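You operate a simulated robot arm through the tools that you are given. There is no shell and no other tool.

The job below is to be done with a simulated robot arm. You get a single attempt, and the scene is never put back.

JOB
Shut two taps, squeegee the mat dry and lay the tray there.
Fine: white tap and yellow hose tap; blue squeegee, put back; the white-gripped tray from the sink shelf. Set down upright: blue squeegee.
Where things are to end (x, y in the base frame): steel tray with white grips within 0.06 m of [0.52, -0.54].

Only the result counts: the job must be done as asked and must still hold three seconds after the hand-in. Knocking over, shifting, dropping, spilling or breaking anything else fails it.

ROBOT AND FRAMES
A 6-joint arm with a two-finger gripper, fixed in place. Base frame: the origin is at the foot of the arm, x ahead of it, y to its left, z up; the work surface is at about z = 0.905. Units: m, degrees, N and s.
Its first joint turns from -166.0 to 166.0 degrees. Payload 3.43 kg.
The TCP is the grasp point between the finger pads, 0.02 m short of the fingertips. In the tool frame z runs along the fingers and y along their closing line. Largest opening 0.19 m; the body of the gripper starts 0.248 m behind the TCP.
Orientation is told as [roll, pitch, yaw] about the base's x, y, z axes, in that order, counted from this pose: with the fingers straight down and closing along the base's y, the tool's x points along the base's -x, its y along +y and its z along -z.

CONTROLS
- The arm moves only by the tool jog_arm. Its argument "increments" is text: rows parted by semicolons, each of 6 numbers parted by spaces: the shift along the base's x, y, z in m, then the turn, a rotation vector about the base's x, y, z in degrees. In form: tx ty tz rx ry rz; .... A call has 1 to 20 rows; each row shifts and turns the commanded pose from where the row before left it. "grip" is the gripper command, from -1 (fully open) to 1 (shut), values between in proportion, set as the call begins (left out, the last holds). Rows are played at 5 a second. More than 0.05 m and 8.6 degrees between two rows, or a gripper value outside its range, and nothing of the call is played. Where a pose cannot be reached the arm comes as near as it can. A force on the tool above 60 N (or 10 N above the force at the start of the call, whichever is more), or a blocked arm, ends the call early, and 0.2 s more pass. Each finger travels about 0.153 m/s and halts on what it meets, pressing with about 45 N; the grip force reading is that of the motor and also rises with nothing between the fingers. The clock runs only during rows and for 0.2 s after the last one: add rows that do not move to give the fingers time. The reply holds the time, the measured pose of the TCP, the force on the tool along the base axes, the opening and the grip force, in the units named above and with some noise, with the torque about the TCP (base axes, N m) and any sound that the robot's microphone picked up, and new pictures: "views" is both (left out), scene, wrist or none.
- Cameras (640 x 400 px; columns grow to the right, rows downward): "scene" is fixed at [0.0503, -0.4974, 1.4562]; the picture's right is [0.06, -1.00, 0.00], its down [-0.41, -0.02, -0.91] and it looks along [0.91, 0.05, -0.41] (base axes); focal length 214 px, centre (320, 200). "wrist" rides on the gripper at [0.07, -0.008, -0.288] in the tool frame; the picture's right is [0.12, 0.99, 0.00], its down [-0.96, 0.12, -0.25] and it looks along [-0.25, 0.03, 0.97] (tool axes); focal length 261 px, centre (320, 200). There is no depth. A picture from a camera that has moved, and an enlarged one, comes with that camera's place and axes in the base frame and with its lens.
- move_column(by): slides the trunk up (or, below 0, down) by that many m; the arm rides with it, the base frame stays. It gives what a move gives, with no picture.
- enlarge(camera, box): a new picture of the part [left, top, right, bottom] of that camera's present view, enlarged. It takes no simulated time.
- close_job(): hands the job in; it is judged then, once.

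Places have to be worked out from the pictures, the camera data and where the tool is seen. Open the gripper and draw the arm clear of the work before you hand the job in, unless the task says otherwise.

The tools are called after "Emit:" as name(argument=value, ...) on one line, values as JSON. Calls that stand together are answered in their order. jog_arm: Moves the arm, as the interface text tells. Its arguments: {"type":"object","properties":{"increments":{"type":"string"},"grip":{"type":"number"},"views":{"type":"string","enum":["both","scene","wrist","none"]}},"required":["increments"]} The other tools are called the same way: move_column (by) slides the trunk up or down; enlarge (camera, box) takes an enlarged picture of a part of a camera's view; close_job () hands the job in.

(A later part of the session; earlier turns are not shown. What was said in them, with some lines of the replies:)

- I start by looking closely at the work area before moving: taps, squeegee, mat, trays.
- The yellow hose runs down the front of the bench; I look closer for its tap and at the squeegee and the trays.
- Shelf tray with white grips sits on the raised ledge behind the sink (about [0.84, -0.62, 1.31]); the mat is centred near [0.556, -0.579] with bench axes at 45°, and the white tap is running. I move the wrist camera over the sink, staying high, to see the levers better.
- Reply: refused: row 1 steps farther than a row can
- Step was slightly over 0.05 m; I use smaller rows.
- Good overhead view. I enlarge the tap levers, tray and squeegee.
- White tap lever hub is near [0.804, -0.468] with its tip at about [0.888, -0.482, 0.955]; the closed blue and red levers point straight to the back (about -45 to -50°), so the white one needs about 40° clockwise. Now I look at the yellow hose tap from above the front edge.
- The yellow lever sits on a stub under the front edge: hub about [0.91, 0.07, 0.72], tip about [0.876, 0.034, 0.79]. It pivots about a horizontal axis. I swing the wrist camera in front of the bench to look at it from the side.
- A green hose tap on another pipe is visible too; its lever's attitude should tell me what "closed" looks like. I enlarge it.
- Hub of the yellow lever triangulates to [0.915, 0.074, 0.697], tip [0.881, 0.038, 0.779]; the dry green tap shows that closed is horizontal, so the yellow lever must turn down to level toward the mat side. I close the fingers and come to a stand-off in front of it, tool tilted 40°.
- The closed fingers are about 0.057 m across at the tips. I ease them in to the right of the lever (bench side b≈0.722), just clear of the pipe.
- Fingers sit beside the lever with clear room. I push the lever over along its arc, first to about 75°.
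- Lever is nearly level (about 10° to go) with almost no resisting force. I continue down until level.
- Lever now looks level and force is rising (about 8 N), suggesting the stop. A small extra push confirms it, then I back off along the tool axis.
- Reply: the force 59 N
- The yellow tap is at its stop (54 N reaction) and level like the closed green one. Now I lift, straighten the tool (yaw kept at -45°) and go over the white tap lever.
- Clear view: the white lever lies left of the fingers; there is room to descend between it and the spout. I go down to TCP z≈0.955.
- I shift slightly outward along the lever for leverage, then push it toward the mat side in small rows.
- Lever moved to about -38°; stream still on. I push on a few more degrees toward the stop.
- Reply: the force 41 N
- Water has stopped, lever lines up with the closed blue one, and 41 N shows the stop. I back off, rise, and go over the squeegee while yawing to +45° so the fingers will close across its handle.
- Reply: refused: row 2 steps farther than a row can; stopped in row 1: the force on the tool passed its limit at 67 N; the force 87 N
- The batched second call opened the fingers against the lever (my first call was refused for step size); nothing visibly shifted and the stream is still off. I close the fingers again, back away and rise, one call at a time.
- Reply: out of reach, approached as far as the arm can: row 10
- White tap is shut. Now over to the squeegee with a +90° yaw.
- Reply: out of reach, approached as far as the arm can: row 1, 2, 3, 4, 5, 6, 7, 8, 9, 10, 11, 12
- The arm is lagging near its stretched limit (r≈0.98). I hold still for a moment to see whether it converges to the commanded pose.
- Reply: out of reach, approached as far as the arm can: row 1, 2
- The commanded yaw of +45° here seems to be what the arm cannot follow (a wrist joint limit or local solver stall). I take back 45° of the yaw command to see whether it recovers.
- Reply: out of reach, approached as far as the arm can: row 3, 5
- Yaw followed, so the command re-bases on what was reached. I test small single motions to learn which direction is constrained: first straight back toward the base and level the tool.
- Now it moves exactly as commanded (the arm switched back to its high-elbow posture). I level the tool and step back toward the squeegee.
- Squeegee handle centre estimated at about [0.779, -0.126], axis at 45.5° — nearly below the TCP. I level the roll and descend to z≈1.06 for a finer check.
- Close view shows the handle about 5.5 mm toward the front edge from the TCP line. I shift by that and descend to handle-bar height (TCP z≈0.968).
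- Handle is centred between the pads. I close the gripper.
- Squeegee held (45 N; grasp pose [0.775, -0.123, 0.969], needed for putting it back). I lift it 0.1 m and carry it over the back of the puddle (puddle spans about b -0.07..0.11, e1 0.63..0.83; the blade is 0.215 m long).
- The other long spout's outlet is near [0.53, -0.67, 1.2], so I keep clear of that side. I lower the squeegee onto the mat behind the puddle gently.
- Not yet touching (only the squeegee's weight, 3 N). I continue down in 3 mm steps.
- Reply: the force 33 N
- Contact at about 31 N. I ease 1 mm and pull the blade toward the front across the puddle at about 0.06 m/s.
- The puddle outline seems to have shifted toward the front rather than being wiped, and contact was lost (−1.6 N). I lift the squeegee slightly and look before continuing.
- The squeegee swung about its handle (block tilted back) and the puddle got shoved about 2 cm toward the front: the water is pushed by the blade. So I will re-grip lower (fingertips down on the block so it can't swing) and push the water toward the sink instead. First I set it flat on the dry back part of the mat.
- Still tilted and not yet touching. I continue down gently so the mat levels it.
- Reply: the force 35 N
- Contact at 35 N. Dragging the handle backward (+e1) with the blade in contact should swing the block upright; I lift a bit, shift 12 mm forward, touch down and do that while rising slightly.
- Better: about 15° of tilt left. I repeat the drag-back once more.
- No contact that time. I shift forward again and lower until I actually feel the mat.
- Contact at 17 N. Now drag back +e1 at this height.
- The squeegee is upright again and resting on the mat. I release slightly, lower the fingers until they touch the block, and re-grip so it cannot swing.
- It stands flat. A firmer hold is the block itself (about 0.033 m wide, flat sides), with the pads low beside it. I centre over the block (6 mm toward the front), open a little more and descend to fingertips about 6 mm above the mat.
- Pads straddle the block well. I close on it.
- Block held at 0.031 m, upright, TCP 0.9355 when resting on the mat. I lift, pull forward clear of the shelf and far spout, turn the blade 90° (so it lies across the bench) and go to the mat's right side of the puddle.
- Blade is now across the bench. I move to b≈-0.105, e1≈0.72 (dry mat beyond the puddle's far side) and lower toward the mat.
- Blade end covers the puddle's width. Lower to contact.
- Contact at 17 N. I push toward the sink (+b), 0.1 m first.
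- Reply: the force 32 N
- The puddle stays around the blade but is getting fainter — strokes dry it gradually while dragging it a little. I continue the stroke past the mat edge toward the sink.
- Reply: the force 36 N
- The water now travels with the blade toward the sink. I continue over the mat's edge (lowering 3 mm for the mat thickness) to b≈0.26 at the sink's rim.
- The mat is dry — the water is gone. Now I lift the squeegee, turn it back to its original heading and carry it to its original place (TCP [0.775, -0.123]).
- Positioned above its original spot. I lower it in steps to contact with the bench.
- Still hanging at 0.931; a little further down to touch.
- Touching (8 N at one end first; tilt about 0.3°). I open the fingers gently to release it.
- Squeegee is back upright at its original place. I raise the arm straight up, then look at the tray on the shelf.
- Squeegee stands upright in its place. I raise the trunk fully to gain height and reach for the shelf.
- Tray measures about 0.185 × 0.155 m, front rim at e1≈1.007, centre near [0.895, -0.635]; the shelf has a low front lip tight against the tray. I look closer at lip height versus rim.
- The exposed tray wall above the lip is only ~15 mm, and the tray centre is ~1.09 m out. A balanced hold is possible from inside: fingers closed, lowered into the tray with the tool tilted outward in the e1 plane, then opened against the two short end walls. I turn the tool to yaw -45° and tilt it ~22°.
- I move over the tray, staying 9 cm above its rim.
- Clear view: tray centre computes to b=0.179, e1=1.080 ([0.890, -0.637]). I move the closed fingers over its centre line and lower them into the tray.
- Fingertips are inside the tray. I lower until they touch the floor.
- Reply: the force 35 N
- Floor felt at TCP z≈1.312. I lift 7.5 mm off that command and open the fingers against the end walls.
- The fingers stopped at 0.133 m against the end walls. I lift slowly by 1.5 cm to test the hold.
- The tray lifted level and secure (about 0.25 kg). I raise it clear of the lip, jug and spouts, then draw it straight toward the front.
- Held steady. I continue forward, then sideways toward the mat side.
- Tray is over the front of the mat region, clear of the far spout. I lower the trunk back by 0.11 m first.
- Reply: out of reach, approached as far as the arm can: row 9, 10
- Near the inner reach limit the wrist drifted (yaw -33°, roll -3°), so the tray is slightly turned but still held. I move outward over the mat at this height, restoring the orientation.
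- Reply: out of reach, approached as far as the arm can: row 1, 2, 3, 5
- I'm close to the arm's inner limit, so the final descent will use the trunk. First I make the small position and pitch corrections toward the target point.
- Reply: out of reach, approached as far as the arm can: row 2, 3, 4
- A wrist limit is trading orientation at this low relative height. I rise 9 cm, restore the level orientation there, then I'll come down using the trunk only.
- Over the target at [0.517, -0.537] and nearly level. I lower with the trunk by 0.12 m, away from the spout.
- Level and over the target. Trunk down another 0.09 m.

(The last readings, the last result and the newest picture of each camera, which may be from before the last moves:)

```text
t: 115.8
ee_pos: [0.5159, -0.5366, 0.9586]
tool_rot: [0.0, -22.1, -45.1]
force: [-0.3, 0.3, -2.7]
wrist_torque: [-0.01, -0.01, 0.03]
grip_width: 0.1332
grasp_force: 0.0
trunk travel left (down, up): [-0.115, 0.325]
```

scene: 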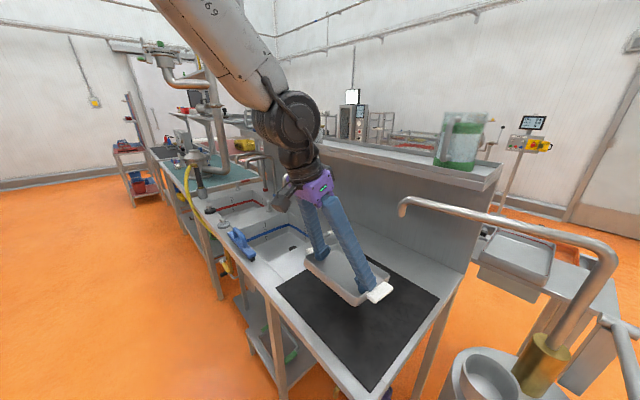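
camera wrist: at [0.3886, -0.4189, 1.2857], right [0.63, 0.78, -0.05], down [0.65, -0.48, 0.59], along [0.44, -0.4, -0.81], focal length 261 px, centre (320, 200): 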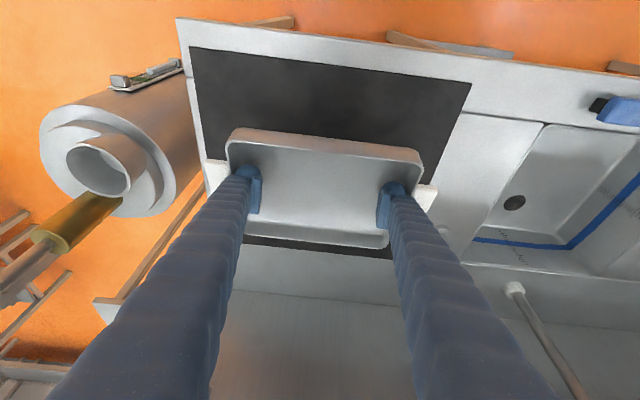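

Still hanging free; I lower in small jog steps to feel the mat.

Emit:
jog_arm(increments="0 0 -0.004 0 0 0;0 0 -0.004 0 0 0;0 0 -0.003 0 0 0;0 0 0 0 0 0")

Emit:
enlarge(camera="scene", box=[260, 210, 460, 350])

```text
t: 116.8
ee_pos: [0.514, -0.5357, 0.9456]
tool_rot: [-0.1, -22.1, -45.0]
force: [-0.4, 0.5, -0.5]
wrist_torque: [0.08, -0.15, 0.12]
grip_width: 0.1331
grasp_force: 0.1
trunk travel left (down, up): [-0.115, 0.325]
camera wrist: at [0.388, -0.4198, 1.1845], right [0.62, 0.78, -0.05], down [0.65, -0.48, 0.59], along [0.44, -0.4, -0.81], focal length 261 px, centre (320, 200)
```

scene: 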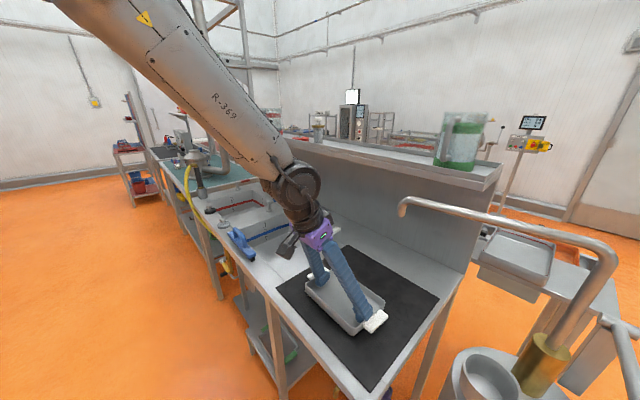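
wrist: 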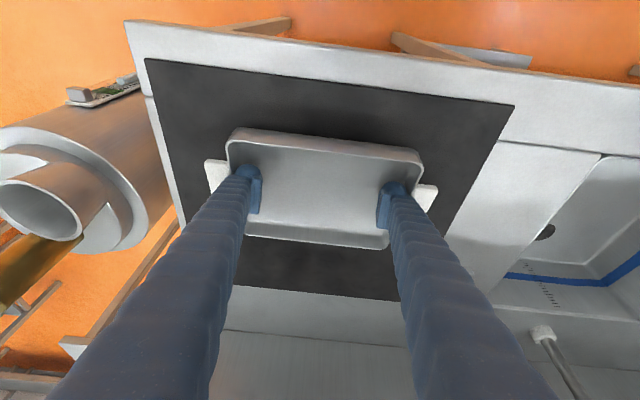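

```text
2.86 times, centred on (360, 280) of scene
camera zoom: at [0.0503, -0.4974, 1.4562], right [0.06, -1.0, 0.0], down [-0.41, -0.02, -0.91], along [0.91, 0.05, -0.41], focal length 613 px, centre (206, -29)
```

zoom: 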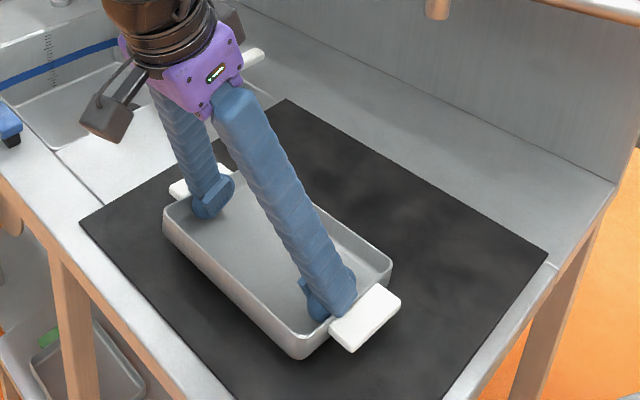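

Just touching (−0.5 N). Two more millimetres, then I close the fingers to release.

Emit:
jog_arm(increments="0 0 -0.0015 0 0 0;0 0 0 0 0 0", views="none")

```text
t: 117.4
ee_pos: [0.5164, -0.536, 0.9447]
tool_rot: [0.0, -22.1, -45.1]
force: [-0.8, 0.1, -1.6]
wrist_torque: [0.01, -0.03, -0.01]
grip_width: 0.1331
grasp_force: 0.1
trunk travel left (down, up): [-0.115, 0.325]
```

Emit:
jog_arm(increments="0 0 -0.002 0 0 0;0 0 -0.0015 0 0 0;0 0 0 0 0 0", views="none")

```text
t: 118.2
ee_pos: [0.5168, -0.5359, 0.9411]
tool_rot: [-0.1, -22.1, -45.0]
force: [-0.2, 0.0, -2.6]
wrist_torque: [0.05, 0.04, 0.02]
grip_width: 0.133
grasp_force: 0.0
trunk travel left (down, up): [-0.115, 0.325]
```

Still hanging; keep lowering gently.

Emit:
jog_arm(increments="0 0 -0.002 0 0 0;0 0 -0.001 0 0 0;0 0 0 0 0 0", views="none")

```text
t: 119.0
ee_pos: [0.5171, -0.5361, 0.9389]
tool_rot: [0.1, -22.1, -45.0]
force: [-1.3, 0.6, -1.5]
wrist_torque: [0.02, 0.0, -0.02]
grip_width: 0.1331
grasp_force: 0.1
trunk travel left (down, up): [-0.115, 0.325]
```

Emit:
jog_arm(increments="0 0 -0.002 0 0 0;0 0 -0.001 0 0 0;0 0 0 0 0 0")

Emit:
enlarge(camera="scene", box=[280, 250, 420, 350])

```text
t: 119.8
ee_pos: [0.5167, -0.535, 0.9353]
tool_rot: [0.0, -22.1, -45.0]
force: [-0.9, -0.2, -1.0]
wrist_torque: [-0.06, -0.05, 0.01]
grip_width: 0.1332
grasp_force: 0.0
trunk travel left (down, up): [-0.115, 0.325]
camera wrist: at [0.3884, -0.419, 1.1738], right [0.62, 0.78, -0.05], down [0.65, -0.48, 0.59], along [0.44, -0.4, -0.81], focal length 261 px, centre (320, 200)
```

scene: 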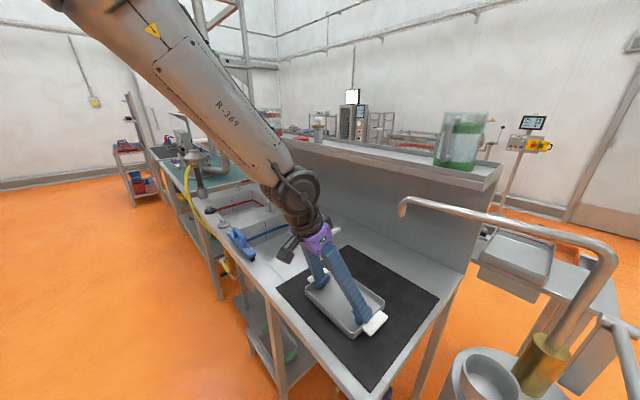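
wrist: 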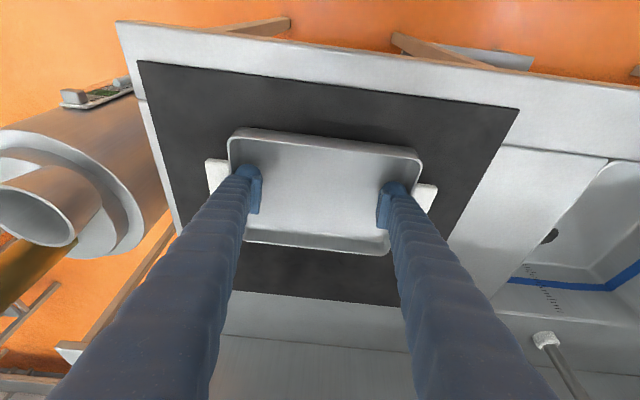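

```text
4.00 times, centred on (350, 300) of scene
camera zoom: at [0.0503, -0.4974, 1.4562], right [0.06, -1.0, 0.0], down [-0.41, -0.02, -0.91], along [0.91, 0.05, -0.41], focal length 858 px, centre (200, -200)
```

zoom: 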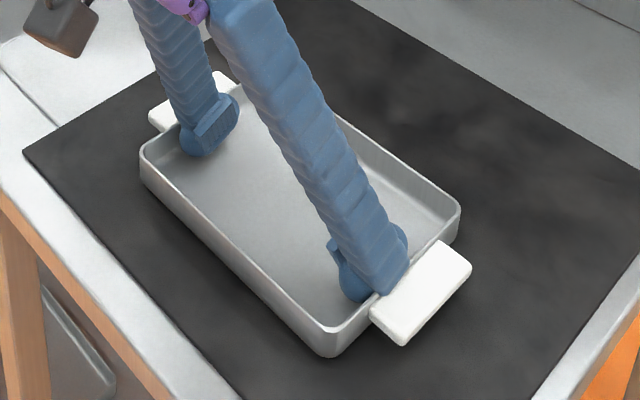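

Very near the mat by the shadows; continue.

Emit:
jog_arm(increments="0 0 -0.0015 0 0 0;0 0 -0.0015 0 0 0;0 0 0 0 0 0", views="none")

```text
t: 120.6
ee_pos: [0.5158, -0.5368, 0.9326]
tool_rot: [-0.1, -22.2, -45.0]
force: [-1.2, 5.2, 7.4]
wrist_torque: [0.01, 0.02, -0.02]
grip_width: 0.1334
grasp_force: 0.1
trunk travel left (down, up): [-0.115, 0.325]
```

Now resting on the mat (7 N). I close the fingers inward to release the tray.

Emit:
jog_arm(increments="0 0 0 0 0 0;0 0 0 0 0 0;0 0 0 0 0 0;0 0 0 0 0 0", grip=0.5)

Emit:
enlarge(camera="scene", box=[280, 250, 420, 350])

```text
t: 121.6
ee_pos: [0.5172, -0.5359, 0.932]
tool_rot: [0.0, -22.1, -45.0]
force: [0.3, -0.4, -0.5]
wrist_torque: [0.02, -0.04, -0.01]
grip_width: 0.0474
grasp_force: 0.0
trunk travel left (down, up): [-0.115, 0.325]
camera wrist: at [0.3885, -0.4197, 1.1709], right [0.62, 0.78, -0.05], down [0.65, -0.48, 0.59], along [0.44, -0.4, -0.81], focal length 261 px, centre (320, 200)
```

scene: 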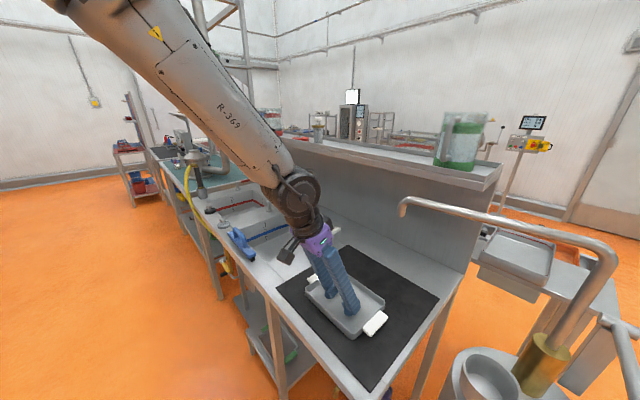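
wrist: 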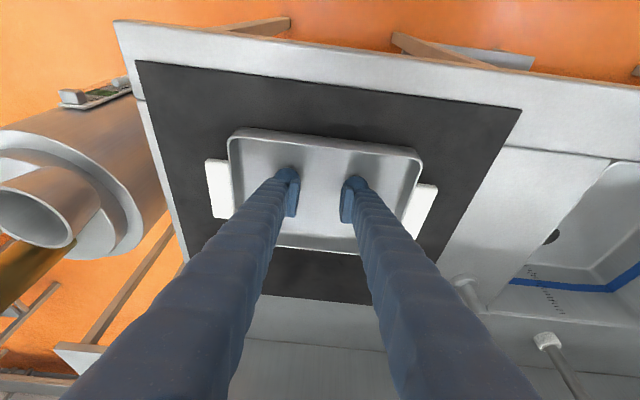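

```text
4.00 times, centred on (350, 300) of scene
camera zoom: at [0.0503, -0.4974, 1.4562], right [0.06, -1.0, 0.0], down [-0.41, -0.02, -0.91], along [0.91, 0.05, -0.41], focal length 858 px, centre (200, -200)
```

zoom: 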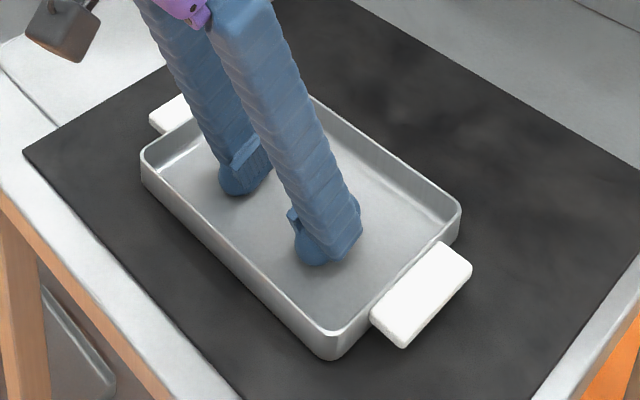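

Tray lies flat on the mat, released. I withdraw straight up using the trunk.

Emit:
move_column(by=0.2)

```text
t: 123.7
ee_pos: [0.5164, -0.5363, 1.1327]
tool_rot: [0.0, -22.0, -45.0]
force: [-0.6, 0.1, 0.8]
wrist_torque: [0.0, 0.0, -0.03]
grip_width: 0.0476
grasp_force: 0.0
trunk travel left (down, up): [-0.315, 0.125]
```

Emit:
jog_arm(increments="0 0 0.04 0 0 0;0 0 0.04 0 0 0;0 0 0.04 0 0 0;0 0 0.04 0 0 0;0 0 0.04 5 5 0;0 0 0.04 5 5 0;0 0 0.03 5.5 5.5 0;0 0 0 0 0 0;-0.005 0.03 0.01 0 0 0;-0.005 0.03 0.01 0 0 0;-0.005 0.03 0.01 0 0 0;0 0 0 0 0 0", grip=-1)

Emit:
enlarge(camera="scene", box=[240, 200, 440, 360])

Emit:
enlarge(camera="scene", box=[190, 170, 350, 290])

Emit:
enlarge(camera="scene", box=[220, 80, 520, 200])

```text
t: 126.3
ee_pos: [0.5013, -0.4447, 1.4335]
tool_rot: [-0.2, -0.1, -45.1]
force: [0.6, 0.0, -0.3]
wrist_torque: [-0.01, 0.03, 0.0]
grip_width: 0.19
grasp_force: 0.0
trunk travel left (down, up): [-0.315, 0.125]
camera wrist: at [0.4466, -0.4003, 1.719], right [0.62, 0.79, 0.0], down [0.76, -0.6, 0.25], along [0.2, -0.16, -0.97], focal length 261 px, centre (320, 200)
```

scene: 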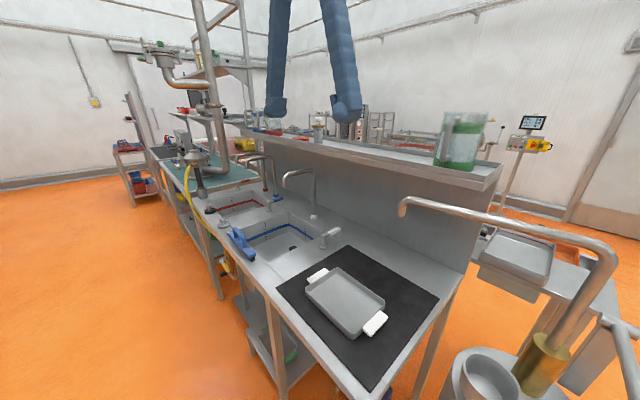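
wrist: 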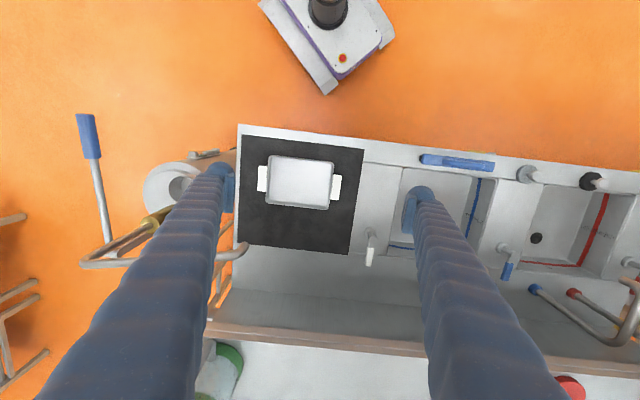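

```text
2.50 times, centred on (340, 280) of scene
camera zoom: at [0.0503, -0.4974, 1.4562], right [0.06, -1.0, 0.0], down [-0.41, -0.02, -0.91], along [0.91, 0.05, -0.41], focal length 536 px, centre (270, 0)
```

zoom: 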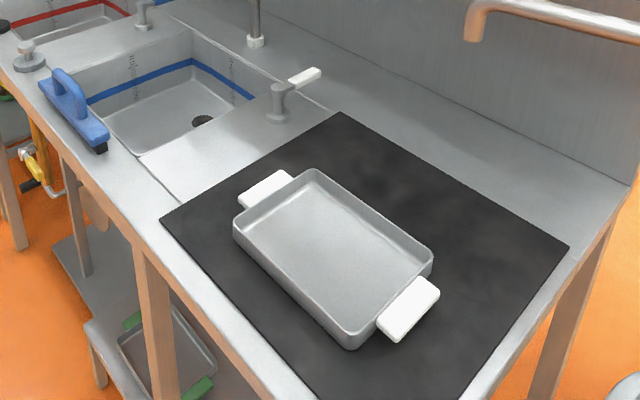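

```text
3.33 times, centred on (270, 230) of scene
camera zoom: at [0.0503, -0.4974, 1.4562], right [0.06, -1.0, 0.0], down [-0.41, -0.02, -0.91], along [0.91, 0.05, -0.41], focal length 715 px, centre (487, 100)
```

zoom: 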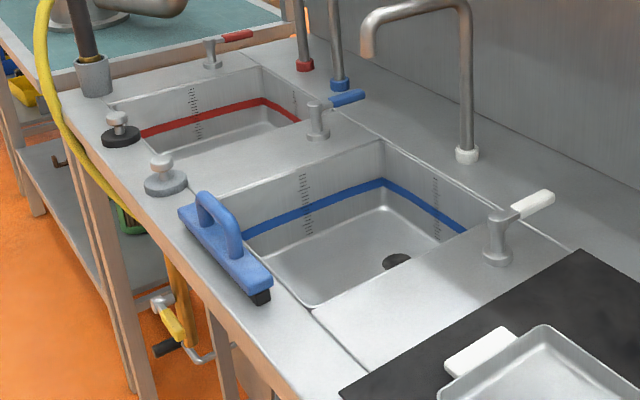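

```text
2.13 times, centred on (370, 140) of scene
camera zoom: at [0.0503, -0.4974, 1.4562], right [0.06, -1.0, 0.0], down [-0.41, -0.02, -0.91], along [0.91, 0.05, -0.41], focal length 458 px, centre (213, 328)
```

zoom: 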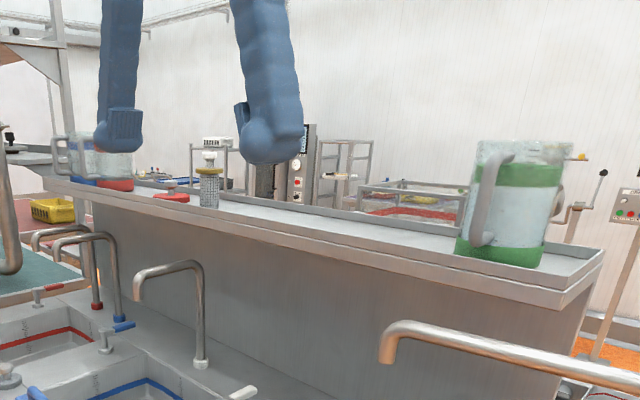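

Everything checks out: the white and yellow taps are at their shut stops, the mat is dry, and the squeegee stands upright in its original spot. The tray lies flat at about [0.53, -0.546], within tolerance. The gripper is open and the arm is clear, so I hand the job in.

Emit:
close_job()

```text
The job is handed in.
```

The job is done and handed in; the hand-in gave no verdict back.

- **Taps:** the white tap and the yellow hose tap are both turned to their stops. The white tap's water stopped. The yellow hose showed no visible flow to check, so I took level as shut from the dry green tap beside it.
- **Mat:** I pushed the puddle off toward the sink and no water was left in view. An earlier stroke toward the front slipped and shifted the puddle about 2 cm before I changed direction.
- **Squeegee:** it is back in its original place, standing upright.
- **Tray:** the white-gripped tray lies flat on the mat at about [0.53, -0.546], roughly 1 cm from the target.

While I was backing away from the white tap, a mistimed command opened the fingers against its lever with about 67 N. The lever stayed shut and nothing else appeared to move. At hand-in the gripper was open and the arm was clear of the bench.
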